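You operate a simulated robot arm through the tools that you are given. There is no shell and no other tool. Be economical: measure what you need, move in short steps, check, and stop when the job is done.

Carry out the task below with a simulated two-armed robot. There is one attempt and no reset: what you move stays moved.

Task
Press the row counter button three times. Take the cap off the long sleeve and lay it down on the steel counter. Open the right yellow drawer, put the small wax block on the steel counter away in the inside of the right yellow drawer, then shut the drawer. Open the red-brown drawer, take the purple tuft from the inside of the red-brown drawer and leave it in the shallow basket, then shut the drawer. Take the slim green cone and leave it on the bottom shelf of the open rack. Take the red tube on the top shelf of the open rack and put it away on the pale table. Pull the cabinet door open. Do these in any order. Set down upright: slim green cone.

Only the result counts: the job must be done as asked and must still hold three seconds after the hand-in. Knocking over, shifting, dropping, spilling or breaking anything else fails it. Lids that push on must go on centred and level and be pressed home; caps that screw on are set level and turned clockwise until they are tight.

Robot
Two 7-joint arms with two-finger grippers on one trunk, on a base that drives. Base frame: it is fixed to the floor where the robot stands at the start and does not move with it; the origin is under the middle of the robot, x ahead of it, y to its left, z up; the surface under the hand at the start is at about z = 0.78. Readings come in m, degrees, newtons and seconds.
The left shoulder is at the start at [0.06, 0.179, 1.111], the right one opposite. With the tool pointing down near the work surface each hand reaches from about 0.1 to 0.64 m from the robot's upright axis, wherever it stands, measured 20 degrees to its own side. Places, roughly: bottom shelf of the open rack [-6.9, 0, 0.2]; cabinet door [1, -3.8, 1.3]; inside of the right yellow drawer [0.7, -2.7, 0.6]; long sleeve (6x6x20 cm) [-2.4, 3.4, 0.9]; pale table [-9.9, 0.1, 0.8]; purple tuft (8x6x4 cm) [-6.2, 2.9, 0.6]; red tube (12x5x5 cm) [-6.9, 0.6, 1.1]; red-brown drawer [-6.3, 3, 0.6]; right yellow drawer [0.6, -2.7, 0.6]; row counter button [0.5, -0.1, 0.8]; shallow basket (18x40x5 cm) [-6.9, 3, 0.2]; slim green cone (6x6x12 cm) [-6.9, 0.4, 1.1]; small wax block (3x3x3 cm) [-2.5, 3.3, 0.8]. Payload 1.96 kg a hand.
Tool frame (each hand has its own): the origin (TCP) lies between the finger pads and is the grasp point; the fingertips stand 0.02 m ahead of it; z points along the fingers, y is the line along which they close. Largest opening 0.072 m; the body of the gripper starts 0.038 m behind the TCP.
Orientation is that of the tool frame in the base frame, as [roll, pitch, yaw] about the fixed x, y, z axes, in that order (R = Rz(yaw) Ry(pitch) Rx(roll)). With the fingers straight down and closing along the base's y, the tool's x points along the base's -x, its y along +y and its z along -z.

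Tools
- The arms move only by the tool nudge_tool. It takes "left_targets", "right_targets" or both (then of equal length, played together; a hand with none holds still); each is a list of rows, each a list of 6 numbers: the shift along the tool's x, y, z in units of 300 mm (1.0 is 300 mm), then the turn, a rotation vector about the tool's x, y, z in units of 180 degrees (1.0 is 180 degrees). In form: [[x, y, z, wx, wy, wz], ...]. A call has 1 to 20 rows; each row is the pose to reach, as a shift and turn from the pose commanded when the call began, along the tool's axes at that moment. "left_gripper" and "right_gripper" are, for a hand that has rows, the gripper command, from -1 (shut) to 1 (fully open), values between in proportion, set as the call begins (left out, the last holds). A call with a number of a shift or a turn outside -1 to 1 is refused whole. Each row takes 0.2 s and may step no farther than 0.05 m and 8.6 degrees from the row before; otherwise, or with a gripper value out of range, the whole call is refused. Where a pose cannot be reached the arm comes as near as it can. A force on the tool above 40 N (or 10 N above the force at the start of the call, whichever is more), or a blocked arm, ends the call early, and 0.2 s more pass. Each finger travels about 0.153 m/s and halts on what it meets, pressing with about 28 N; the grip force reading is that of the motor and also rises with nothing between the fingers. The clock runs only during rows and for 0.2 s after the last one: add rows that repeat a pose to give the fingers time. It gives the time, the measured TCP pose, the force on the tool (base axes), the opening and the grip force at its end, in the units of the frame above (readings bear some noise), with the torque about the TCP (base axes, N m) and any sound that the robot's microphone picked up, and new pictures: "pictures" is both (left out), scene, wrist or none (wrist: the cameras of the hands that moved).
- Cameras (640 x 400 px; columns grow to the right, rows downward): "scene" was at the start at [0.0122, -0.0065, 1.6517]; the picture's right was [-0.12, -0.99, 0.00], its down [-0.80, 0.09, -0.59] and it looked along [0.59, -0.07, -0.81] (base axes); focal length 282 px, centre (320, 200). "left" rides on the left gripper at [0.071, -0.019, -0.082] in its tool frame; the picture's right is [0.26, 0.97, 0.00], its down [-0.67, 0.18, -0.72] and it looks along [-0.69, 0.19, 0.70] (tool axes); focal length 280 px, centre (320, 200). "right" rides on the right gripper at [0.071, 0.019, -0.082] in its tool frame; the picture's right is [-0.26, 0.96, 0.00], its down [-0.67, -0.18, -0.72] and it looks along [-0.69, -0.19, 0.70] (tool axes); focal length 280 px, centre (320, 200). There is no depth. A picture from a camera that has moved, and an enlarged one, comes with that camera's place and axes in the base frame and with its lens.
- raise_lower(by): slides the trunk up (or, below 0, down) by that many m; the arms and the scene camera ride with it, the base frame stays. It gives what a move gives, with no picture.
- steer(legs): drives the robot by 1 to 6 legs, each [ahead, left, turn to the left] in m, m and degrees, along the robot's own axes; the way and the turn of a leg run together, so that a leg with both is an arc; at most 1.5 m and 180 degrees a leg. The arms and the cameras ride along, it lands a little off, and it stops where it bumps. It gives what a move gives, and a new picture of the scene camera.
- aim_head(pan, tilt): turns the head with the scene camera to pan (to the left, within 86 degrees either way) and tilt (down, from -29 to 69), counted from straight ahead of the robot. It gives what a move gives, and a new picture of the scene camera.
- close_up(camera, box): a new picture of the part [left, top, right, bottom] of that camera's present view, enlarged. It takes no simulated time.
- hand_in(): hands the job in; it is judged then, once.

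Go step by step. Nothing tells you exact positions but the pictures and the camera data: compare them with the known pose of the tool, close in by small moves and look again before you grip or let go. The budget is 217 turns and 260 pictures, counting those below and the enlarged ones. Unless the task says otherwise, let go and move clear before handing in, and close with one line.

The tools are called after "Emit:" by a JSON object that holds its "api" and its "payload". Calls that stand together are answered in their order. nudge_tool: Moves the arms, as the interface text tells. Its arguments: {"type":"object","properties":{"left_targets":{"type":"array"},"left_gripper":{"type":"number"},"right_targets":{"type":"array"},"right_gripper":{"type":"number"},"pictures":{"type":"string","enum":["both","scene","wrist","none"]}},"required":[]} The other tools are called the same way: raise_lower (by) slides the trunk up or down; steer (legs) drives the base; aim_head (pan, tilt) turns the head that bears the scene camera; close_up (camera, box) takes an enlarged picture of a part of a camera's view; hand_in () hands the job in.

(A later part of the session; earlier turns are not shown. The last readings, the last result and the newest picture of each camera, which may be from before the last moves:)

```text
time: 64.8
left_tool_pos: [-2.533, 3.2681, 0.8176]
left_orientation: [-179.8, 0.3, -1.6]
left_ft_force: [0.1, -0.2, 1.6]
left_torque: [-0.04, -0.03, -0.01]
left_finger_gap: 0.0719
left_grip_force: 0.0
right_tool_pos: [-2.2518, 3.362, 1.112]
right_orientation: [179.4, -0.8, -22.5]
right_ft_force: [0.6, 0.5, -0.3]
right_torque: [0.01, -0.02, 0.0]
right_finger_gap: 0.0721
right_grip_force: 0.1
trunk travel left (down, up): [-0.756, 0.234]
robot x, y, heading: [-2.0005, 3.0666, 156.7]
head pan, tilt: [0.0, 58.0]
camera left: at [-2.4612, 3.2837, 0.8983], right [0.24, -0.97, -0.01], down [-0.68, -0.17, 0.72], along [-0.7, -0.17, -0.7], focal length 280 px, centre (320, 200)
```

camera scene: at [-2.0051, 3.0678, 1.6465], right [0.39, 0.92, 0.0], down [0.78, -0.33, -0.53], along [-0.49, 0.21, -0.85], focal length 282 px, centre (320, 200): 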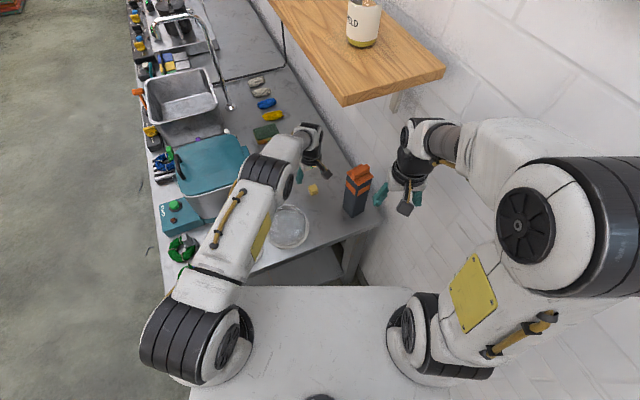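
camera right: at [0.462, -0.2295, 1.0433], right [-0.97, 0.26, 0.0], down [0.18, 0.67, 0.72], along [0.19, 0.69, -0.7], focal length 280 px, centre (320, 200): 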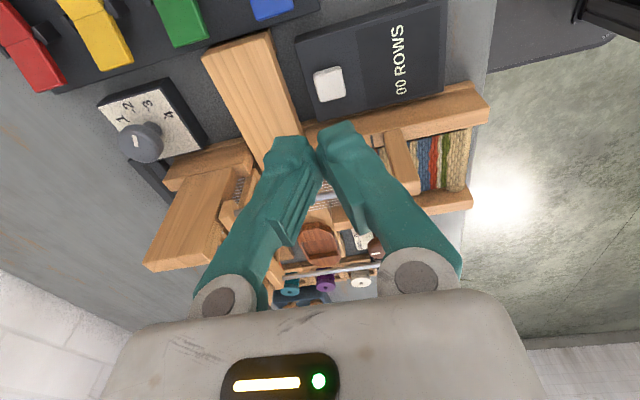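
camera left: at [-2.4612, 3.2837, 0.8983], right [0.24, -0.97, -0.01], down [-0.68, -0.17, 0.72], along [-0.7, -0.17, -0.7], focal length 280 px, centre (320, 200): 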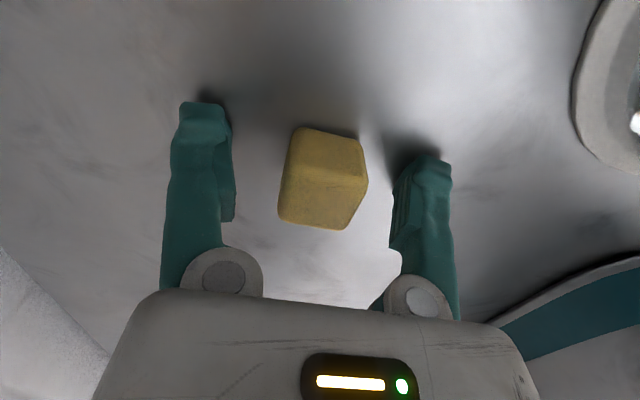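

The block lies between the fingers. Closing, then lifting slightly.

Emit:
{"api": "nudge_tool", "payload": {"left_targets": [[0, 0, 0.015, 0, 0, 0], [0, 0, 0.015, 0, 0, 0], [0, 0, 0.015, 0, 0, 0], [0, 0, 0.015, 0, 0, 0], [0, 0, -0.05, 0, 0, 0], [0, 0, -0.1, 0, 0, 0]], "left_gripper": -1, "pictures": "wrist"}}

```text
time: 65.2
left_tool_pos: [-2.5364, 3.2627, 0.8206]
left_orientation: [-180.0, 0.8, -1.6]
left_ft_force: [2.2, -1.6, 7.4]
left_torque: [0.14, 0.07, 0.0]
left_finger_gap: 0.0279
left_grip_force: 28.3
right_tool_pos: [-2.2504, 3.3611, 1.1122]
right_orientation: [179.5, -0.7, -22.4]
right_ft_force: [-1.1, -0.1, 1.3]
right_torque: [0.0, -0.01, -0.03]
right_finger_gap: 0.0721
right_grip_force: 0.1
trunk travel left (down, up): [-0.756, 0.234]
robot x, y, heading: [-2.0004, 3.0655, 156.8]
head pan, tilt: [0.0, 58.0]
stopped in row 1 (left hand): the force on the tool passed its limit at 65 N (the readings are from after the stop); the commanded pose is now the measured one
camera left: at [-2.4642, 3.2797, 0.8999], right [0.24, -0.97, 0.0], down [-0.67, -0.17, 0.72], along [-0.7, -0.17, -0.69], focal length 280 px, centre (320, 200)
```

left: 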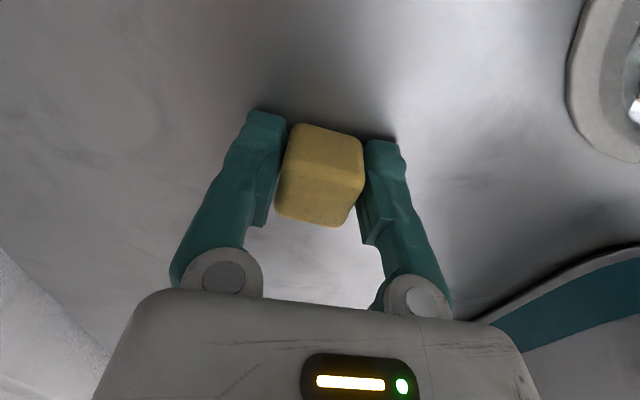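

Gripped the wax (27.9 mm). Lifting and withdrawing to the robot side.

Emit:
{"api": "nudge_tool", "payload": {"left_targets": [[0, 0, -0.08, 0, 0, 0], [0, 0, -0.2, 0, 0, 0], [0.05, 0.05, -0.33, 0, 0, 0], [0.12, 0.12, -0.4, 0, 0, 0.03], [0.2, 0.2, -0.43, 0, 0, 0.06], [0.29, 0.28, -0.46, 0, 0, 0.09], [0.38, 0.36, -0.52, 0, 0, 0.12], [0.46, 0.43, -0.6, 0, 0, 0.12], [0.55, 0.45, -0.72, 0, 0, 0.12], [0.6, 0.47, -0.85, 0, 0, 0.12]], "pictures": "both"}}

```text
time: 67.4
left_tool_pos: [-2.3541, 3.1161, 1.0721]
left_orientation: [179.7, 0.5, -23.1]
left_ft_force: [0.5, 0.4, -0.7]
left_torque: [0.02, -0.01, -0.03]
left_finger_gap: 0.0285
left_grip_force: 27.6
right_tool_pos: [-2.2512, 3.3607, 1.1112]
right_orientation: [179.5, -0.7, -22.4]
right_ft_force: [-0.1, 0.2, 0.6]
right_torque: [0.0, 0.01, 0.01]
right_finger_gap: 0.0722
right_grip_force: 0.0
trunk travel left (down, up): [-0.756, 0.234]
robot x, y, heading: [-1.9969, 3.0622, 157.1]
head pan, tilt: [0.0, 58.0]
camera scene: at [-2.0072, 3.0679, 1.6464], right [0.39, 0.92, 0.0], down [0.78, -0.33, -0.53], along [-0.49, 0.21, -0.85], focal length 282 px, centre (320, 200)
camera left: at [-2.2824, 3.1073, 1.1517], right [-0.14, -0.99, 0.0], down [-0.68, 0.1, 0.72], along [-0.72, 0.1, -0.69], focal length 280 px, centre (320, 200)
```

scene: 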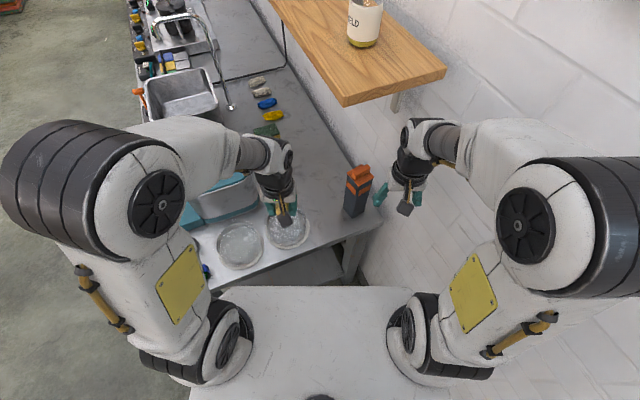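
left: 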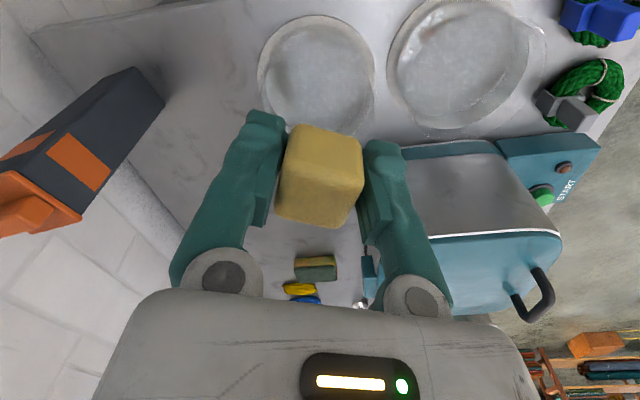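

Wax is held. Now the right hand: turn it so the fingers close along x for the cap's ridge.

Emit:
{"api": "nudge_tool", "payload": {"right_targets": [[-0.015, 0.02, 0, 0, 0, 0.047], [-0.03, 0.04, 0, 0, 0, 0.094], [-0.045, 0.06, 0, 0, 0, 0.141], [-0.06, 0.08, 0, 0, 0, 0.188], [-0.075, 0.1, 0, 0, 0, 0.235], [-0.09, 0.12, 0, 0, 0, 0.282], [-0.105, 0.14, 0, 0, 0, 0.329], [-0.116, 0.156, 0, 0, 0, 0.375], [-0.116, 0.156, 0, 0, 0, 0.375]], "pictures": "both"}}

```text
time: 69.4
left_tool_pos: [-2.3567, 3.117, 1.0711]
left_orientation: [179.6, 0.4, -23.1]
left_ft_force: [0.1, 1.1, 0.0]
left_torque: [-0.02, 0.02, 0.01]
left_finger_gap: 0.0282
left_grip_force: 28.0
right_tool_pos: [-2.3005, 3.3327, 1.1113]
right_orientation: [-179.5, -0.9, -90.0]
right_ft_force: [0.4, 0.2, 0.4]
right_torque: [0.0, 0.02, 0.01]
right_finger_gap: 0.072
right_grip_force: 0.0
trunk travel left (down, up): [-0.756, 0.234]
robot x, y, heading: [-1.999, 3.0628, 156.8]
head pan, tilt: [0.0, 58.0]
camera scene: at [-2.0087, 3.0692, 1.6465], right [0.39, 0.92, 0.0], down [0.78, -0.33, -0.53], along [-0.49, 0.21, -0.85], focal length 282 px, centre (320, 200)
camera right: at [-2.3217, 3.2618, 1.1934], right [-0.96, 0.26, -0.01], down [0.18, 0.68, 0.71], along [0.19, 0.68, -0.71], focal length 280 px, centre (320, 200)
```

scene: 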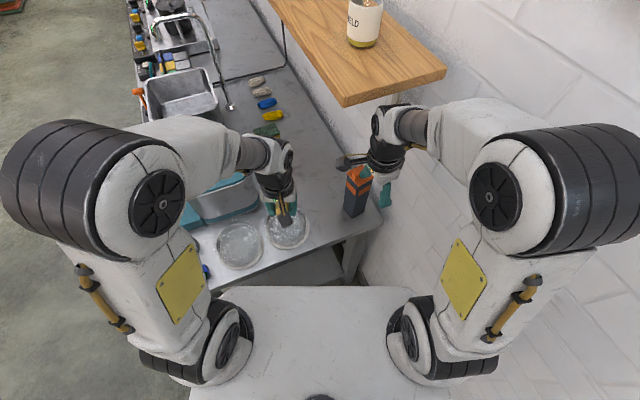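
right: 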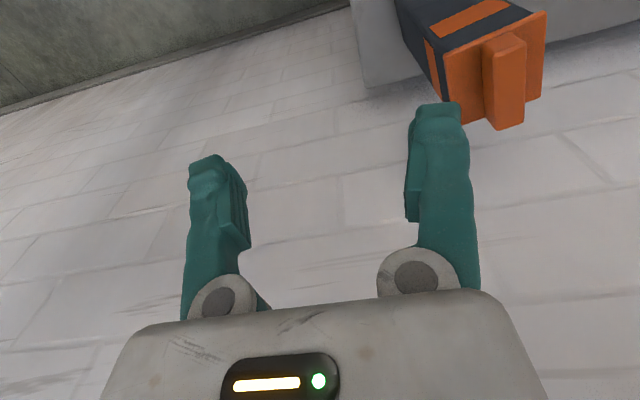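

Emit:
{"api": "close_up", "payload": {"camera": "right", "box": [400, 0, 592, 120]}}

```text
3.33 times, centred on (496, 60) of right
camera zoom: at [-2.3217, 3.2618, 1.1934], right [-0.96, 0.26, -0.01], down [0.18, 0.68, 0.71], along [0.19, 0.68, -0.71], focal length 935 px, centre (-267, 667)
```

zoom: 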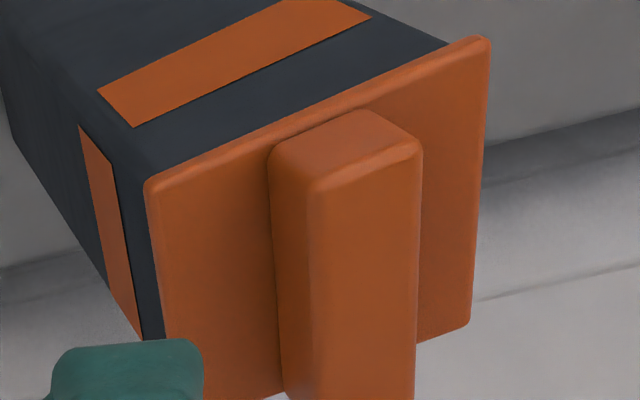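

The ridge is about 2 cm thick, near x=-2.42, y≈3.375, top z≈1.0. Moving above it with a 30° tilt so the wrist stays clear of the shelf.

Emit:
{"api": "nudge_tool", "payload": {"right_targets": [[0, 0.03, 0, 0, -0.04, 0], [0, 0.1, 0.02, 0, -0.083, 0], [-0.03, 0.2, 0.05, 0, -0.125, 0], [-0.06, 0.3, 0.09, 0, -0.167, 0], [-0.09, 0.405, 0.13, 0, -0.167, 0], [-0.09, 0.405, 0.13, 0, -0.167, 0]], "pictures": "both"}}

Emit:
{"api": "close_up", "payload": {"camera": "scene", "box": [320, 120, 448, 200]}}

```text
time: 71.0
left_tool_pos: [-2.3326, 3.1209, 1.0771]
left_orientation: [179.2, 1.6, -23.5]
left_ft_force: [-0.8, -0.4, -1.0]
left_torque: [0.01, 0.02, 0.0]
left_finger_gap: 0.0283
left_grip_force: 28.0
right_tool_pos: [-2.3948, 3.36, 1.0728]
right_orientation: [-179.6, 29.4, -90.0]
right_ft_force: [-0.3, 0.3, 0.0]
right_torque: [0.04, 0.02, 0.01]
right_finger_gap: 0.0722
right_grip_force: 0.0
trunk travel left (down, up): [-0.756, 0.234]
robot x, y, heading: [-1.9957, 3.0662, 156.5]
head pan, tilt: [0.0, 58.0]
stopped in row 6 (right hand): the arm was blocked; the commanded pose is now the measured one
camera scene: at [-1.9738, 3.0696, 1.646], right [0.4, 0.92, -0.01], down [0.77, -0.34, -0.55], along [-0.5, 0.21, -0.84], focal length 282 px, centre (320, 200)
camera right: at [-2.4143, 3.2579, 1.1088], right [-0.97, 0.23, 0.12], down [0.18, 0.24, 0.95], along [0.19, 0.94, -0.27], focal length 280 px, centre (320, 200)
```

scene: 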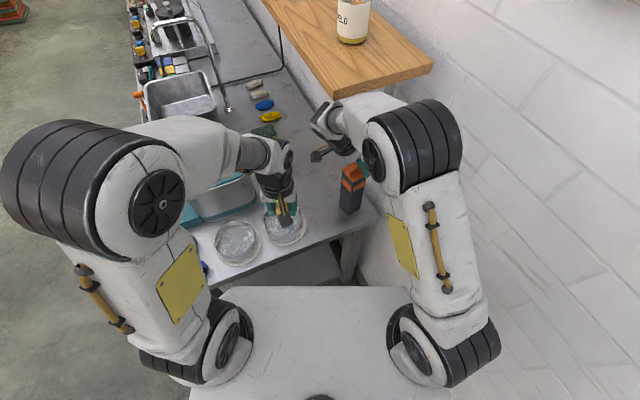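
right: 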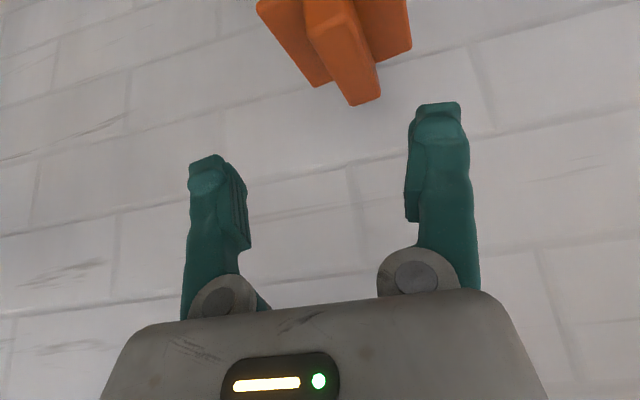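

```text
5.00 times, centred on (384, 160) of scene
camera zoom: at [-1.9738, 3.0696, 1.646], right [0.4, 0.92, -0.01], down [0.77, -0.34, -0.55], along [-0.5, 0.21, -0.84], focal length 1410 px, centre (0, 400)
```

zoom: 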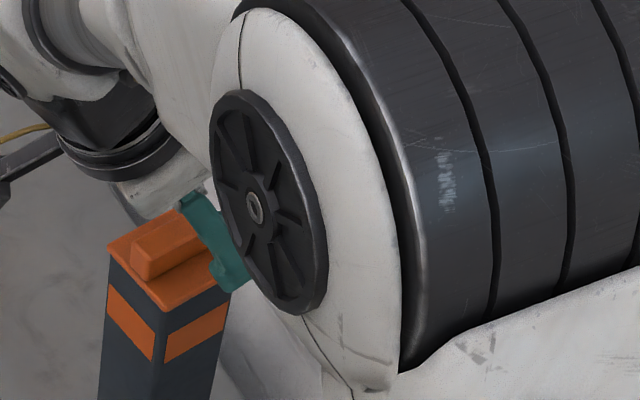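

The elbow swung into the shelf end and blocked; nothing was touched otherwise. I'll back out the same way and use a grasp closing along y on the ridge's length instead.

Emit:
{"api": "nudge_tool", "payload": {"right_targets": [[0.0, -0.06, -0.03, 0, 0.0, 0], [0.0, -0.15, -0.07, 0, 0.042, 0], [0.01, -0.25, -0.12, 0, 0.083, 0], [0.02, -0.333, -0.165, 0, 0.125, 0], [0.02, -0.4, -0.165, 0, 0.165, 0], [0.02, -0.4, -0.165, 0, 0.165, 0]], "pictures": "scene"}}

```text
time: 72.4
left_tool_pos: [-2.3537, 3.1225, 1.0716]
left_orientation: [179.7, 0.5, -23.4]
left_ft_force: [-0.3, -0.8, -0.5]
left_torque: [-0.01, -0.02, 0.0]
left_finger_gap: 0.0282
left_grip_force: 28.2
right_tool_pos: [-2.3003, 3.3296, 1.1078]
right_orientation: [-179.2, -0.4, -90.1]
right_ft_force: [0.2, -0.6, -0.4]
right_torque: [0.06, 0.02, 0.02]
right_finger_gap: 0.072
right_grip_force: 0.0
trunk travel left (down, up): [-0.756, 0.234]
robot x, y, heading: [-1.9977, 3.0665, 156.6]
head pan, tilt: [0.0, 58.0]
camera scene: at [-2.0063, 3.0706, 1.6469], right [0.4, 0.92, 0.0], down [0.78, -0.34, -0.53], along [-0.49, 0.21, -0.85], focal length 282 px, centre (320, 200)
```

scene: 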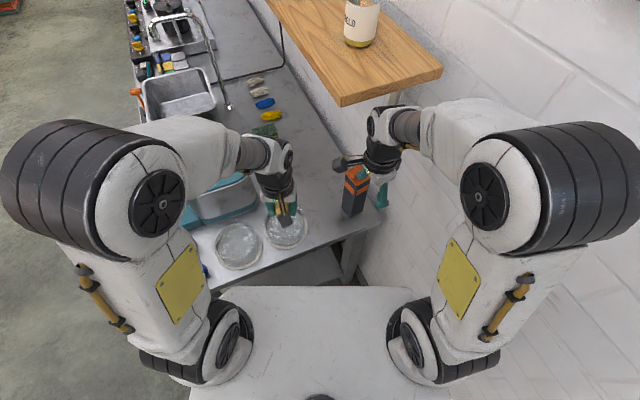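

Emit:
{"api": "nudge_tool", "payload": {"right_targets": [[0, 0, 0, 0, 0, -0.046], [0, 0, 0, 0, 0, -0.092], [0, 0, 0, 0, 0, -0.138], [0, 0, 0, 0, 0, -0.184], [0, 0, 0, 0, 0, -0.23], [0, 0, 0, 0, 0, -0.276], [0, 0, 0, 0, 0, -0.322], [0, 0, 0, 0, 0, -0.368], [0, 0, 0, 0, 0, -0.414], [0, 0, 0, 0, 0, -0.46], [0, 0, 0, 0, 0, -0.5], [0, 0, 0, 0, 0, -0.5]], "pictures": "both"}}

```text
time: 75.0
left_tool_pos: [-2.3539, 3.1207, 1.0709]
left_orientation: [179.7, 0.5, -23.4]
left_ft_force: [-0.3, -0.1, -0.4]
left_torque: [0.03, -0.03, 0.0]
left_finger_gap: 0.0285
left_grip_force: 28.2
right_tool_pos: [-2.299, 3.3293, 1.11]
right_orientation: [179.7, -0.9, -0.1]
right_ft_force: [0.9, -0.3, 0.2]
right_torque: [0.0, 0.02, -0.02]
right_finger_gap: 0.0723
right_grip_force: 0.0
trunk travel left (down, up): [-0.756, 0.234]
robot x, y, heading: [-1.9985, 3.068, 156.8]
head pan, tilt: [0.0, 58.0]
camera scene: at [-2.0064, 3.0707, 1.6465], right [0.4, 0.92, 0.0], down [0.78, -0.34, -0.53], along [-0.49, 0.21, -0.85], focal length 282 px, centre (320, 200)
camera right: at [-2.2297, 3.3114, 1.1924], right [-0.26, -0.97, 0.0], down [-0.69, 0.19, 0.7], along [-0.68, 0.18, -0.71], focal length 280 px, centre (320, 200)
```

scene: 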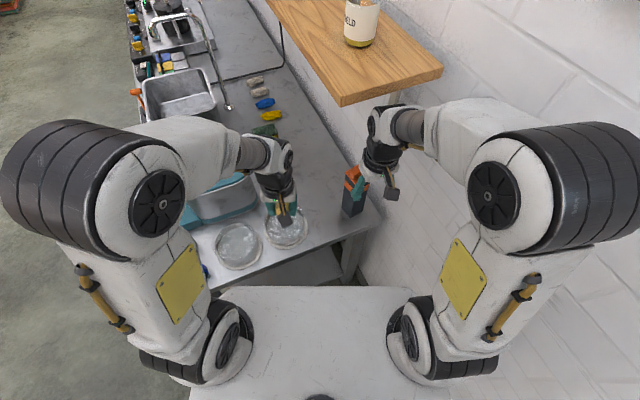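
right: 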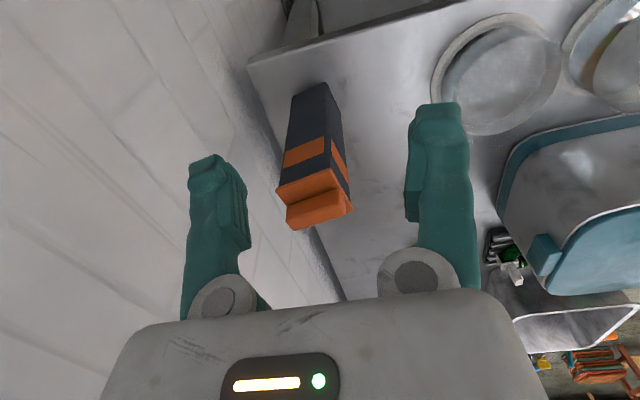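

Emit:
{"api": "close_up", "payload": {"camera": "right", "box": [240, 140, 400, 240]}}

```text
4.00 times, centred on (320, 190) of right
camera zoom: at [-2.2297, 3.3114, 1.1924], right [-0.26, -0.97, 0.0], down [-0.69, 0.19, 0.7], along [-0.68, 0.18, -0.71], focal length 1122 px, centre (320, 240)
```

zoom: 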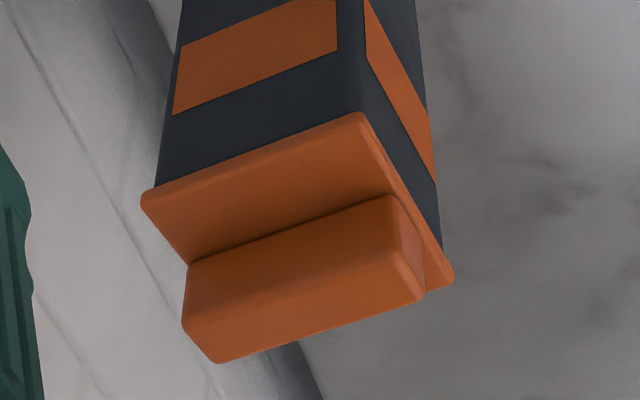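

The ridge is ~5.5 cm long, turned about 8°, centred near [-2.433, 3.37], top z≈1.0. Moving above with the hand vertical.

Emit:
{"api": "nudge_tool", "payload": {"right_targets": [[-0.03, -0.03, 0.05, 0, 0, -0.015], [-0.1, -0.06, 0.1, 0, 0, -0.03], [-0.2, -0.1, 0.16, 0, 0, -0.044], [-0.3, -0.13, 0.16, 0, 0, -0.044], [-0.37, -0.13, 0.16, 0, 0, -0.044], [-0.37, -0.13, 0.16, 0, 0, -0.044]], "pictures": "both"}}

```text
time: 76.6
left_tool_pos: [-2.3347, 3.1201, 1.0773]
left_orientation: [179.4, 1.4, -23.7]
left_ft_force: [-0.4, -0.4, -0.3]
left_torque: [0.01, 0.02, 0.01]
left_finger_gap: 0.0285
left_grip_force: 28.0
right_tool_pos: [-2.3844, 3.3681, 1.0599]
right_orientation: [179.3, -1.3, 7.6]
right_ft_force: [1.0, -1.0, 0.0]
right_torque: [-0.03, 0.02, -0.04]
right_finger_gap: 0.0718
right_grip_force: 0.0
trunk travel left (down, up): [-0.756, 0.234]
robot x, y, heading: [-1.995, 3.0627, 156.5]
head pan, tilt: [0.0, 58.0]
stopped in row 6 (right hand): the arm was blocked; the commanded pose is now the measured one
camera scene: at [-1.9776, 3.0679, 1.6467], right [0.4, 0.92, -0.01], down [0.77, -0.34, -0.54], along [-0.5, 0.21, -0.84], focal length 282 px, centre (320, 200)
camera right: at [-2.3126, 3.358, 1.1419], right [-0.13, -0.99, 0.01], down [-0.71, 0.1, 0.7], along [-0.69, 0.09, -0.72], focal length 280 px, centre (320, 200)
```

scene: 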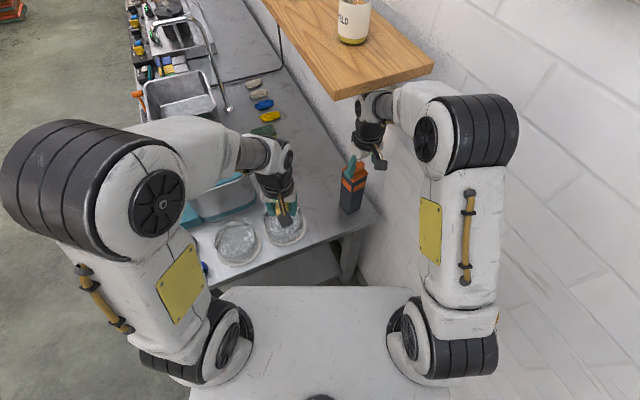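
right: 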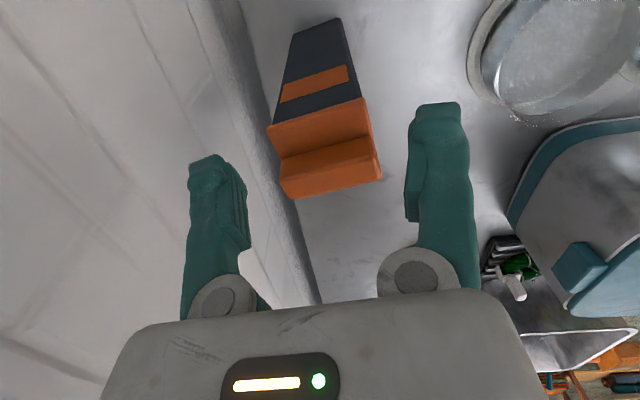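

The wrist met the shelf end. I'll back out and instead tilt the hand ~50° so it reaches in from the open +x side beneath the shelf.

Emit:
{"api": "nudge_tool", "payload": {"right_targets": [[0.12, 0.0, 0, 0, 0, 0], [0.25, 0.05, -0.05, 0, 0, 0], [0.33, 0.1, -0.1, 0, 0, 0], [0.36, 0.12, -0.1, 0, -0.04, 0], [0.36, 0.12, -0.1, 0, -0.08, 0], [0.36, 0.12, -0.1, 0, -0.12, 0], [0.36, 0.12, -0.1, 0, -0.16, 0], [0.36, 0.12, -0.1, 0, -0.2, 0], [0.36, 0.12, -0.1, 0, -0.24, 0], [0.36, 0.12, -0.1, 0, -0.278, 0], [0.36, 0.12, -0.1, 0, -0.278, 0]], "pictures": "both"}}

```text
time: 79.0
left_tool_pos: [-2.3514, 3.1206, 1.0722]
left_orientation: [179.7, 0.5, -23.5]
left_ft_force: [0.2, -0.7, 0.1]
left_torque: [0.02, -0.01, 0.0]
left_finger_gap: 0.0283
left_grip_force: 28.4
right_tool_pos: [-2.318, 3.3604, 1.0882]
right_orientation: [178.8, 48.3, 7.0]
right_ft_force: [-0.3, -0.3, -0.2]
right_torque: [0.01, 0.02, 0.0]
right_finger_gap: 0.0722
right_grip_force: 0.1
right hand out of reach, approached as far as the arm can: row 9, 10, 11
trunk travel left (down, up): [-0.756, 0.234]
robot x, y, heading: [-1.9939, 3.0642, 156.8]
head pan, tilt: [0.0, 58.0]
camera scene: at [-2.0045, 3.0698, 1.6465], right [0.4, 0.92, 0.0], down [0.78, -0.34, -0.53], along [-0.49, 0.21, -0.85], focal length 282 px, centre (320, 200)
camera right: at [-2.2071, 3.3559, 1.0892], right [-0.04, -0.98, 0.21], down [0.06, 0.21, 0.98], along [-1.0, 0.05, 0.05], focal length 280 px, centre (320, 200)
```

scene: 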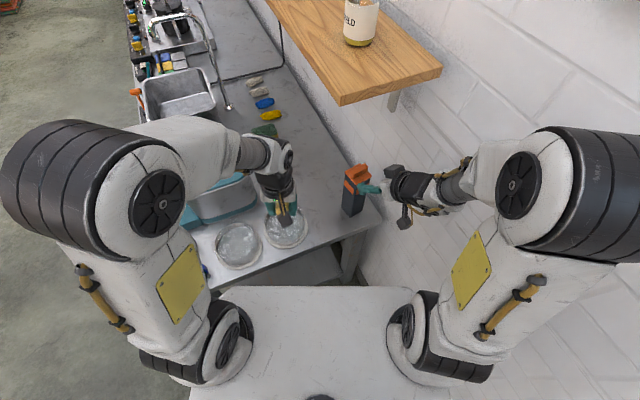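
right: 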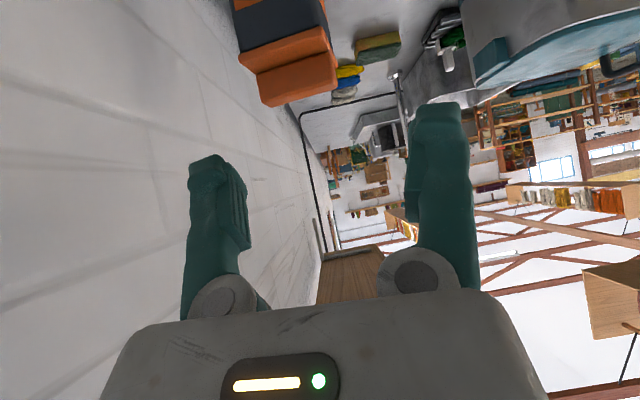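

Now the wrist stays clear of the shelf. Moving toward hovering just above the ridge.

Emit:
{"api": "nudge_tool", "payload": {"right_targets": [[-0.03, -0.02, 0.08, 0, 0, 0], [-0.06, -0.04, 0.17, 0, 0, 0], [-0.09, -0.06, 0.25, 0, 0, 0], [-0.119, -0.08, 0.332, 0, 0, 0], [-0.119, -0.08, 0.332, 0, 0, 0]], "pictures": "both"}}

Emit:
{"api": "close_up", "payload": {"camera": "scene", "box": [300, 130, 428, 210]}}

```text
time: 80.2
left_tool_pos: [-2.3521, 3.1216, 1.072]
left_orientation: [179.5, 0.5, -23.5]
left_ft_force: [-0.3, 0.3, -1.1]
left_torque: [-0.01, -0.02, 0.01]
left_finger_gap: 0.0283
left_grip_force: 28.0
right_tool_pos: [-2.4175, 3.3726, 1.0493]
right_orientation: [178.8, 48.5, 6.9]
right_ft_force: [-0.4, 0.1, -0.1]
right_torque: [0.02, 0.01, 0.03]
right_finger_gap: 0.0717
right_grip_force: 0.1
trunk travel left (down, up): [-0.756, 0.234]
robot x, y, heading: [-1.9921, 3.0621, 156.5]
head pan, tilt: [0.0, 58.0]
camera scene: at [-2.0039, 3.0702, 1.6465], right [0.4, 0.92, 0.0], down [0.78, -0.34, -0.53], along [-0.49, 0.21, -0.85], focal length 282 px, centre (320, 200)
camera right: at [-2.3085, 3.3669, 1.0496], right [-0.04, -0.98, 0.21], down [0.06, 0.21, 0.98], along [-1.0, 0.05, 0.05], focal length 280 px, centre (320, 200)
```

scene: 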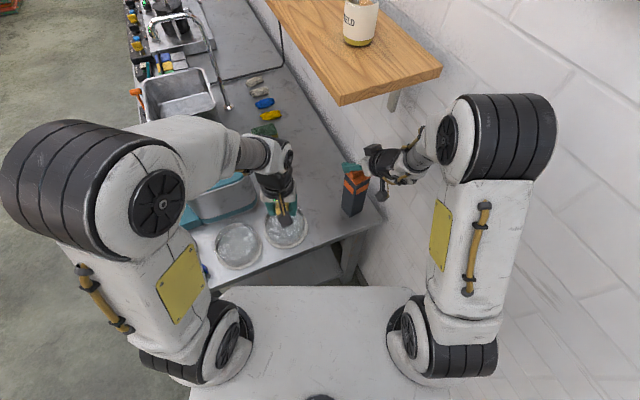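
right: 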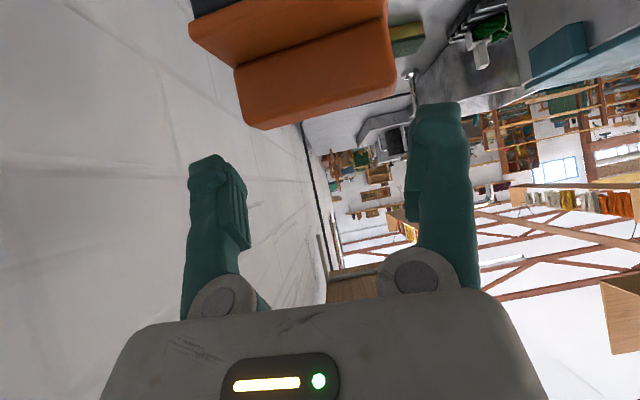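

```text
5.00 times, centred on (364, 170) of scene
camera zoom: at [-2.0039, 3.0702, 1.6465], right [0.4, 0.92, 0.0], down [0.78, -0.34, -0.53], along [-0.49, 0.21, -0.85], focal length 1410 px, centre (100, 350)
```

zoom: 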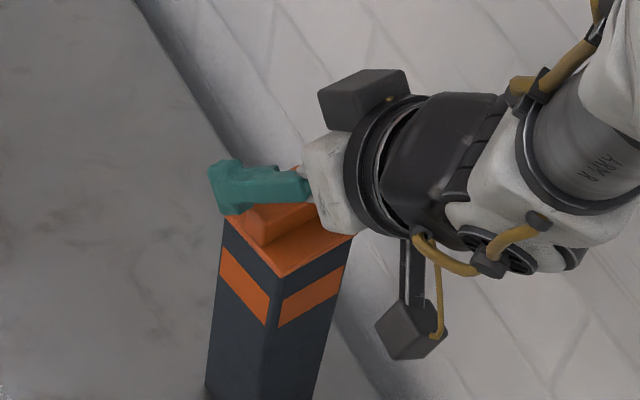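

The ridge top is at about z=1.017 (lid ≈0.997), centre [-2.418, 3.365]. Lowering onto it.

Emit:
{"api": "nudge_tool", "payload": {"right_targets": [[0.03, 0.03, 0.0, 0, 0, 0], [0.06, 0.03, 0.02, 0, 0, 0], [0.094, 0.03, 0.05, 0, 0, 0], [0.094, 0.03, 0.05, 0, 0, 0]], "pictures": "wrist"}}

Emit:
{"api": "close_up", "payload": {"camera": "scene", "box": [300, 130, 428, 210]}}

```text
time: 81.2
left_tool_pos: [-2.3524, 3.1214, 1.0716]
left_orientation: [179.7, 0.5, -23.5]
left_ft_force: [0.1, -0.2, 0.3]
left_torque: [0.02, -0.01, 0.01]
left_finger_gap: 0.0281
left_grip_force: 28.1
right_tool_pos: [-2.4083, 3.3634, 1.016]
right_orientation: [178.8, 48.3, 6.9]
right_ft_force: [0.0, 0.6, -0.2]
right_torque: [-0.01, -0.01, 0.01]
right_finger_gap: 0.0718
right_grip_force: 0.0
trunk travel left (down, up): [-0.756, 0.234]
robot x, y, heading: [-1.9971, 3.0671, 156.5]
head pan, tilt: [0.0, 58.0]
camera right: at [-2.2984, 3.3585, 1.0181], right [-0.04, -0.98, 0.21], down [0.06, 0.21, 0.98], along [-1.0, 0.05, 0.05], focal length 280 px, centre (320, 200)
```

right: 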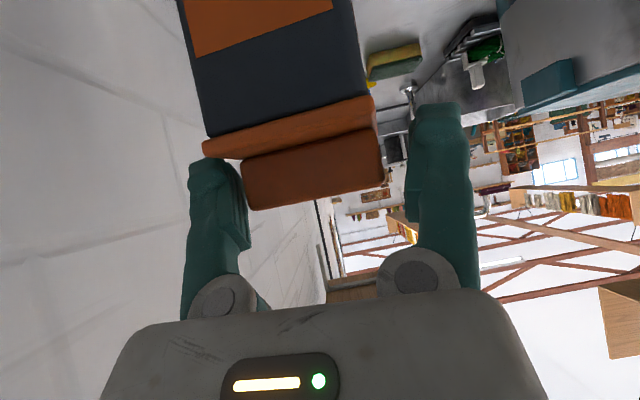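

```text
5.00 times, centred on (364, 170) of scene
camera zoom: at [-2.0045, 3.0703, 1.6465], right [0.4, 0.92, 0.0], down [0.78, -0.34, -0.53], along [-0.49, 0.21, -0.85], focal length 1410 px, centre (100, 350)
```

zoom: 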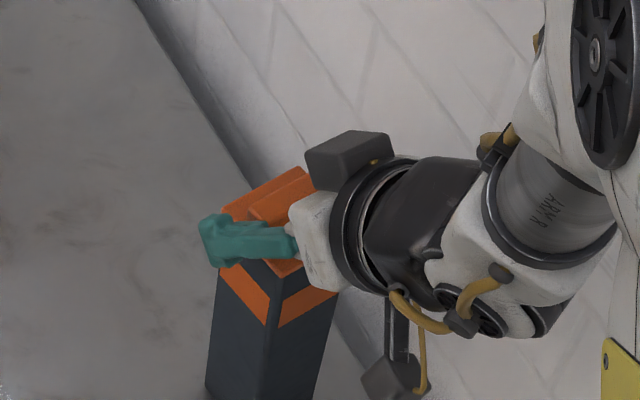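

Fingers straddle the ridge; shifting 4 mm to centre, then closing.

Emit:
{"api": "nudge_tool", "payload": {"right_targets": [[0.0, -0.013, 0.005, 0, 0, 0], [0.0, -0.013, 0.005, 0, 0, 0], [0.0, -0.013, 0.005, 0, 0, 0]], "pictures": "none"}}

Emit:
{"api": "nudge_tool", "payload": {"right_targets": [[0, 0, 0, 0, 0, 0], [0, 0, 0, 0, 0, 0], [0, 0, 0, 0, 0, 0]], "right_gripper": -1, "pictures": "wrist"}}

Emit:
{"api": "close_up", "payload": {"camera": "scene", "box": [300, 130, 428, 210]}}

```text
time: 82.0
left_tool_pos: [-2.3522, 3.1206, 1.0704]
left_orientation: [179.6, 0.4, -23.5]
left_ft_force: [0.2, -1.1, -0.6]
left_torque: [0.03, 0.02, -0.01]
left_finger_gap: 0.0282
left_grip_force: 28.1
right_tool_pos: [-2.4112, 3.3675, 1.0155]
right_orientation: [178.7, 48.3, 6.8]
right_ft_force: [0.5, -0.6, -0.4]
right_torque: [-0.02, 0.01, -0.02]
right_finger_gap: 0.072
right_grip_force: 0.1
trunk travel left (down, up): [-0.756, 0.234]
robot x, y, heading: [-1.9949, 3.0636, 156.6]
head pan, tilt: [0.0, 58.0]
```

```text
time: 82.8
left_tool_pos: [-2.3534, 3.1212, 1.0711]
left_orientation: [179.7, 0.5, -23.5]
left_ft_force: [0.7, 0.3, 0.1]
left_torque: [-0.02, 0.01, -0.04]
left_finger_gap: 0.0284
left_grip_force: 28.0
right_tool_pos: [-2.4115, 3.367, 1.0155]
right_orientation: [178.8, 48.3, 6.8]
right_ft_force: [-1.5, -0.2, -0.8]
right_torque: [-0.02, -0.02, 0.01]
right_finger_gap: 0.0564
right_grip_force: 28.7
trunk travel left (down, up): [-0.756, 0.234]
robot x, y, heading: [-1.9971, 3.0627, 157.0]
head pan, tilt: [0.0, 58.0]
camera right: at [-2.3011, 3.3621, 1.017], right [-0.04, -0.98, 0.21], down [0.06, 0.21, 0.98], along [-1.0, 0.05, 0.05], focal length 280 px, centre (320, 200)
```

right: 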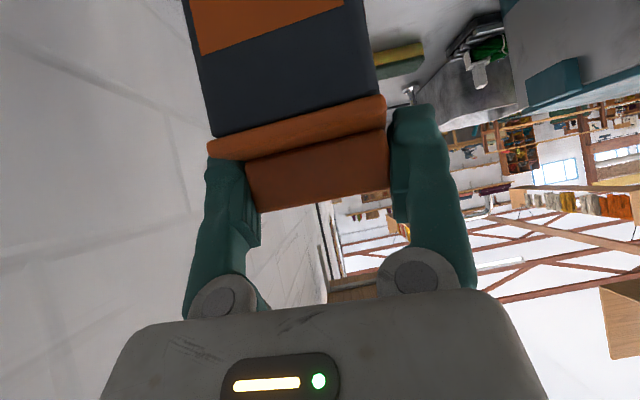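

```text
5.00 times, centred on (364, 170) of scene
camera zoom: at [-2.0051, 3.0705, 1.6465], right [0.4, 0.92, 0.0], down [0.78, -0.34, -0.53], along [-0.49, 0.21, -0.85], focal length 1410 px, centre (100, 350)
```

zoom: 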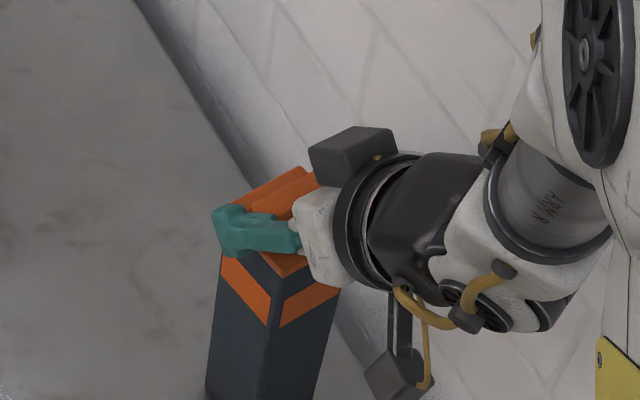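

Gripped at 56 mm. Pulling straight up a little and watching the force.

Emit:
{"api": "nudge_tool", "payload": {"right_targets": [[-0.0125, 0, -0.011, 0, 0, 0], [-0.025, 0, -0.022, 0, 0, 0], [-0.0375, 0, -0.033, 0, 0, 0], [-0.05, 0, -0.044, 0, 0, 0]], "pictures": "wrist"}}

Emit:
{"api": "close_up", "payload": {"camera": "scene", "box": [300, 130, 428, 210]}}

```text
time: 83.8
left_tool_pos: [-2.352, 3.1217, 1.0713]
left_orientation: [179.7, 0.6, -23.5]
left_ft_force: [0.1, -0.1, -0.2]
left_torque: [0.01, 0.01, 0.04]
left_finger_gap: 0.0284
left_grip_force: 28.6
right_tool_pos: [-2.409, 3.368, 1.0366]
right_orientation: [178.7, 48.3, 6.8]
right_ft_force: [-0.4, 0.0, -1.0]
right_torque: [-0.04, -0.02, 0.03]
right_finger_gap: 0.0563
right_grip_force: 28.4
trunk travel left (down, up): [-0.756, 0.234]
robot x, y, heading: [-1.9976, 3.0633, 156.5]
head pan, tilt: [0.0, 58.0]
camera right: at [-2.2994, 3.363, 1.0376], right [-0.04, -0.98, 0.21], down [0.06, 0.21, 0.98], along [-1.0, 0.05, 0.05], focal length 280 px, centre (320, 200)
```

right: 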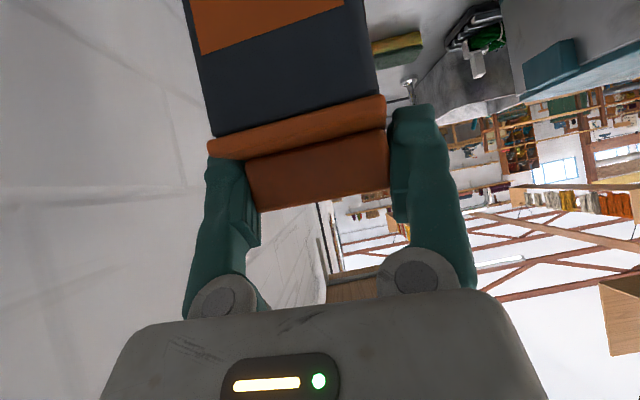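

```text
5.00 times, centred on (364, 170) of scene
camera zoom: at [-2.0048, 3.0705, 1.6465], right [0.4, 0.92, 0.0], down [0.78, -0.34, -0.53], along [-0.49, 0.21, -0.85], focal length 1410 px, centre (100, 350)
```

zoom: 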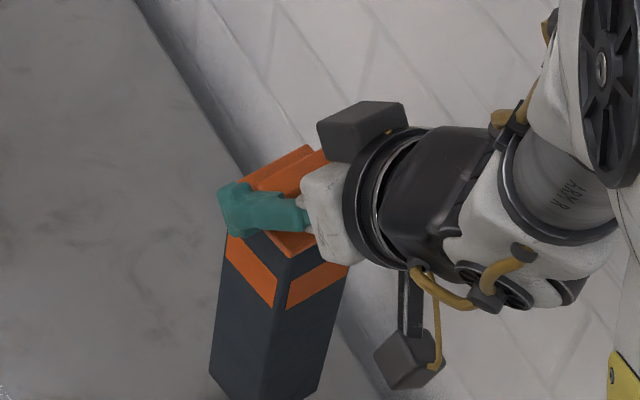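

The whole sleeve rose with the cap, so the body must be held by the other hand. Lowering it back exactly.

Emit:
{"api": "nudge_tool", "payload": {"right_targets": [[0.0125, 0, 0.011, 0, 0, 0], [0.025, 0, 0.022, 0, 0, 0], [0.0375, 0, 0.033, 0, 0, 0], [0.046, 0, 0.041, 0, 0, 0], [0.05, 0, 0.044, 0, 0, 0], [0.05, 0, 0.044, 0, 0, 0]], "pictures": "none"}}

Emit:
{"api": "close_up", "payload": {"camera": "left", "box": [0, 0, 640, 400]}}

Emit:
{"api": "close_up", "payload": {"camera": "scene", "box": [220, 110, 412, 230]}}

```text
time: 85.2
left_tool_pos: [-2.3537, 3.1213, 1.071]
left_orientation: [179.7, 0.5, -23.5]
left_ft_force: [-0.4, -0.1, -1.4]
left_torque: [0.03, -0.02, -0.02]
left_finger_gap: 0.0281
left_grip_force: 28.5
right_tool_pos: [-2.4096, 3.3678, 1.0152]
right_orientation: [178.6, 48.3, 6.8]
right_ft_force: [-0.1, 0.1, -0.2]
right_torque: [-0.01, 0.01, -0.01]
right_finger_gap: 0.056
right_grip_force: 28.2
trunk travel left (down, up): [-0.756, 0.234]
robot x, y, heading: [-1.9925, 3.0669, 156.5]
head pan, tilt: [0.0, 58.0]
heard: snap
```

```text
1.00 times, centred on (320, 200) of left (not enlarged: the box is as wide or as high as the picture)
camera zoom: at [-2.2799, 3.1118, 1.1512], right [-0.14, -0.99, 0.0], down [-0.68, 0.1, 0.72], along [-0.71, 0.1, -0.69], focal length 280 px, centre (320, 200)
```

zoom: 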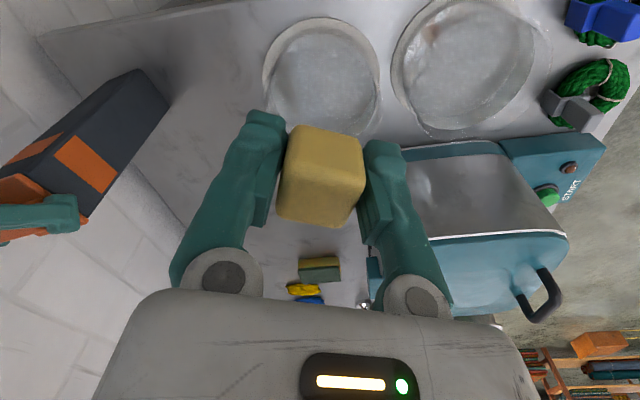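

```text
3.33 times, centred on (316, 170) of scene
camera zoom: at [-2.0051, 3.0706, 1.6465], right [0.4, 0.92, 0.0], down [0.78, -0.34, -0.53], along [-0.49, 0.21, -0.85], focal length 940 px, centre (333, 300)
```

zoom: 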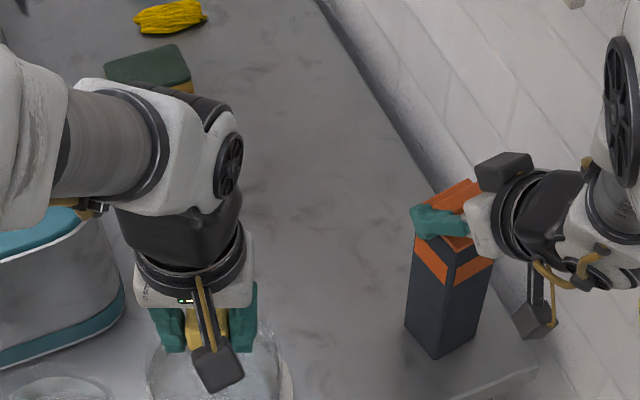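

A snap: the cap seated again. I'll set the wax back on the counter with the left hand so it can hold the sleeve body.

Emit:
{"api": "nudge_tool", "payload": {"left_targets": [[-0.02, 0, 0.13, 0, 0, 0], [-0.06, -0.02, 0.26, 0, 0, 0], [-0.15, -0.045, 0.38, 0, 0, 0], [-0.26, -0.08, 0.46, 0, 0, 0], [-0.37, -0.115, 0.5, 0, 0, 0], [-0.48, -0.15, 0.55, 0, 0, 0], [-0.58, -0.18, 0.63, 0, 0, 0], [-0.655, -0.202, 0.72, 0, 0, 0], [-0.655, -0.202, 0.79, 0, 0, 0], [-0.655, -0.202, 0.815, 0, 0, 0], [-0.655, -0.202, 0.825, 0, 0, 0]], "pictures": "both"}}

```text
time: 87.6
left_tool_pos: [-2.512, 3.2546, 0.8242]
left_orientation: [179.6, 0.5, -23.4]
left_ft_force: [-0.4, 0.6, -0.3]
left_torque: [0.02, 0.01, -0.01]
left_finger_gap: 0.0283
left_grip_force: 28.2
right_tool_pos: [-2.4091, 3.3676, 1.0156]
right_orientation: [178.7, 48.3, 6.7]
right_ft_force: [0.9, -0.3, 2.1]
right_torque: [0.04, 0.05, -0.03]
right_finger_gap: 0.0557
right_grip_force: 28.2
trunk travel left (down, up): [-0.756, 0.234]
robot x, y, heading: [-1.9951, 3.0643, 156.7]
head pan, tilt: [0.0, 58.0]
camera scene: at [-2.0049, 3.0704, 1.6465], right [0.4, 0.92, 0.0], down [0.78, -0.34, -0.53], along [-0.49, 0.21, -0.85], focal length 282 px, centre (320, 200)
camera left: at [-2.4393, 3.2455, 0.9047], right [-0.14, -0.99, 0.0], down [-0.68, 0.1, 0.72], along [-0.71, 0.1, -0.69], focal length 280 px, centre (320, 200)
```

scene: 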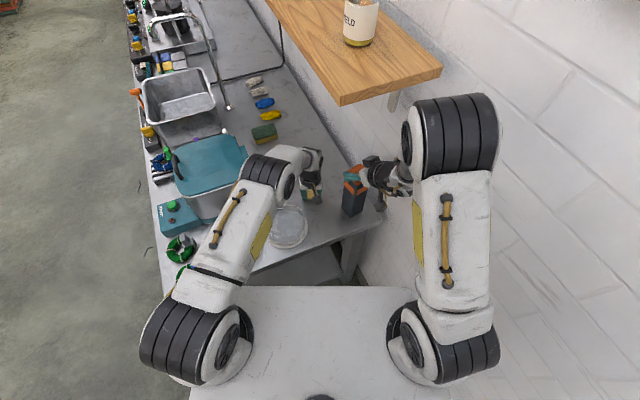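
left: 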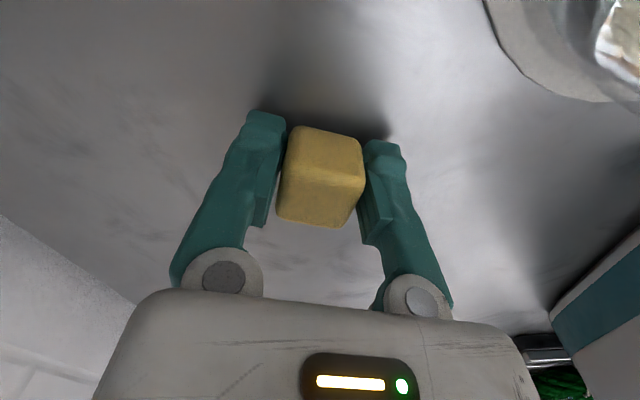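

Lowering the last few mm and releasing.

Emit:
{"api": "nudge_tool", "payload": {"left_targets": [[0, 0, 0.008, 0, 0, 0], [0, 0, 0.012, 0, 0, 0]], "pictures": "none"}}

Emit:
{"api": "nudge_tool", "payload": {"left_targets": [[0, 0, 0, 0, 0, 0], [0, 0, 0, 0, 0, 0], [0, 0, -0.08, 0, 0, 0], [0, 0, -0.2, 0, 0, 0], [0, 0, -0.25, 0, 0, 0]], "left_gripper": 1, "pictures": "wrist"}}

```text
time: 88.2
left_tool_pos: [-2.5122, 3.2555, 0.8207]
left_orientation: [179.7, 0.5, -23.5]
left_ft_force: [0.0, 0.1, -0.8]
left_torque: [-0.01, -0.04, 0.02]
left_finger_gap: 0.0283
left_grip_force: 28.1
right_tool_pos: [-2.4099, 3.3678, 1.016]
right_orientation: [178.9, 48.2, 6.8]
right_ft_force: [-0.3, 0.4, 2.5]
right_torque: [0.04, 0.07, 0.0]
right_finger_gap: 0.0557
right_grip_force: 27.8
trunk travel left (down, up): [-0.756, 0.234]
robot x, y, heading: [-1.9957, 3.0627, 156.8]
head pan, tilt: [0.0, 58.0]
```

```text
time: 89.4
left_tool_pos: [-2.5111, 3.2564, 0.897]
left_orientation: [179.7, 0.5, -23.4]
left_ft_force: [-0.3, -0.8, -0.8]
left_torque: [-0.02, -0.03, -0.02]
left_finger_gap: 0.0718
left_grip_force: 0.1
right_tool_pos: [-2.4097, 3.3666, 1.0171]
right_orientation: [178.8, 48.3, 6.8]
right_ft_force: [0.3, 0.5, 3.5]
right_torque: [0.1, 0.01, -0.02]
right_finger_gap: 0.0558
right_grip_force: 28.1
trunk travel left (down, up): [-0.756, 0.234]
robot x, y, heading: [-1.9983, 3.0672, 156.8]
head pan, tilt: [0.0, 58.0]
camera left: at [-2.4377, 3.2458, 0.9773], right [-0.14, -0.99, 0.0], down [-0.68, 0.1, 0.72], along [-0.72, 0.1, -0.69], focal length 280 px, centre (320, 200)
```

left: 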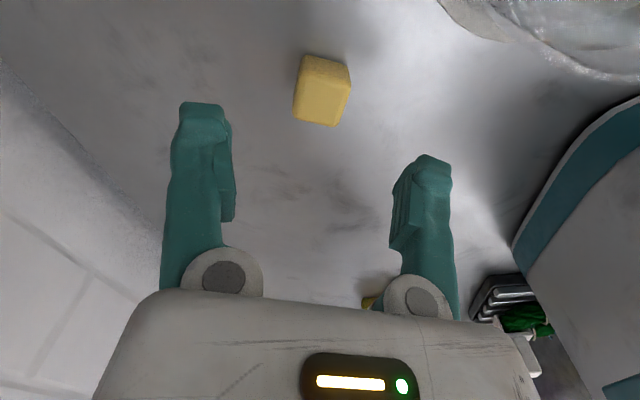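

Wax is standing on the counter. Now bringing the left hand out to the south of the sleeve, turning so that its fingers close along x.

Emit:
{"api": "nudge_tool", "payload": {"left_targets": [[0.0, 0.0, -0.1, 0, 0, 0.0], [0.06, 0.03, -0.15, 0, 0, 0.042], [0.12, 0.06, -0.2, 0, 0, 0.085], [0.18, 0.09, -0.25, 0, 0, 0.127], [0.24, 0.12, -0.3, 0, 0, 0.17], [0.3, 0.15, -0.333, 0, 0, 0.21], [0.36, 0.18, -0.333, 0, 0, 0.25], [0.42, 0.21, -0.333, 0, 0, 0.29], [0.424, 0.216, -0.333, 0, 0, 0.3256]], "pictures": "none"}}

Emit:
{"api": "nudge_tool", "payload": {"left_targets": [[0.02, 0, 0, 0, -0.042, 0], [0.04, 0, 0, 0, -0.084, 0], [0.06, 0, 0, 0, -0.126, 0], [0.06, 0, 0, 0, -0.168, 0], [0.06, 0, 0, 0, -0.21, 0], [0.06, 0, 0, 0, -0.25, 0], [0.06, 0, 0, 0, -0.25, 0]], "pictures": "both"}}

```text
time: 91.4
left_tool_pos: [-2.4183, 3.1448, 0.9945]
left_orientation: [179.3, 0.0, -82.2]
left_ft_force: [-0.1, 0.0, 0.1]
left_torque: [0.0, -0.01, -0.01]
left_finger_gap: 0.0721
left_grip_force: 0.0
right_tool_pos: [-2.4092, 3.3684, 1.0161]
right_orientation: [178.9, 48.4, 6.8]
right_ft_force: [0.1, 0.4, 3.4]
right_torque: [0.09, 0.01, 0.02]
right_finger_gap: 0.0558
right_grip_force: 28.5
trunk travel left (down, up): [-0.756, 0.234]
robot x, y, heading: [-1.9946, 3.0669, 156.4]
head pan, tilt: [0.0, 58.0]
```

```text
time: 93.0
left_tool_pos: [-2.4167, 3.1292, 0.996]
left_orientation: [179.0, 45.0, -82.9]
left_ft_force: [0.1, -0.3, -0.3]
left_torque: [0.02, -0.03, 0.01]
left_finger_gap: 0.0716
left_grip_force: 0.0
right_tool_pos: [-2.4089, 3.3671, 1.0157]
right_orientation: [178.6, 48.6, 6.8]
right_ft_force: [0.2, -0.9, 4.0]
right_torque: [0.13, 0.01, -0.01]
right_finger_gap: 0.0557
right_grip_force: 28.2
trunk travel left (down, up): [-0.756, 0.234]
robot x, y, heading: [-1.9919, 3.0611, 156.5]
head pan, tilt: [0.0, 58.0]
camera scene: at [-2.0041, 3.0711, 1.6465], right [0.4, 0.92, 0.0], down [0.78, -0.34, -0.53], along [-0.49, 0.21, -0.85], focal length 282 px, centre (320, 200)
camera left: at [-2.3828, 3.0242, 1.0027], right [-0.93, -0.32, -0.17], down [-0.17, -0.05, 0.98], along [-0.32, 0.95, 0.0], focal length 280 px, centre (320, 200)
```

scene: 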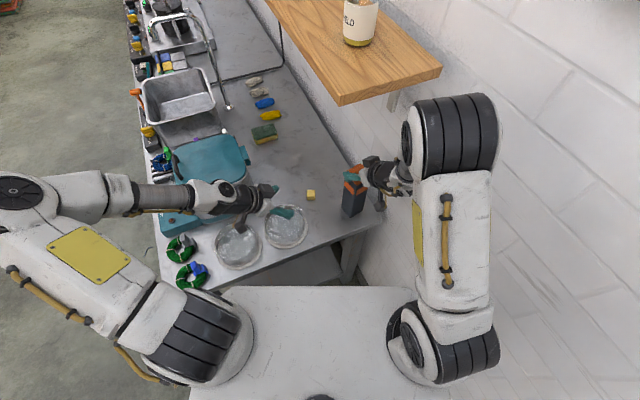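
left: 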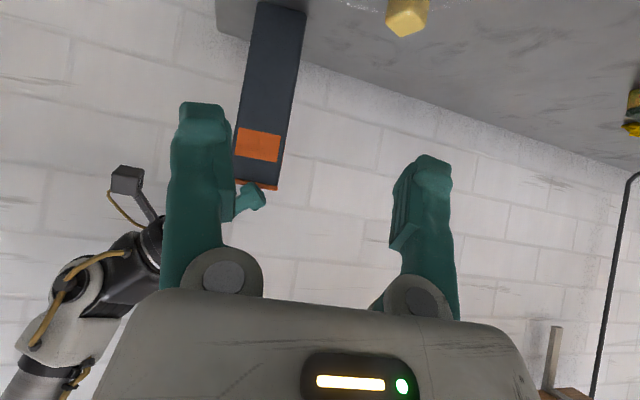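

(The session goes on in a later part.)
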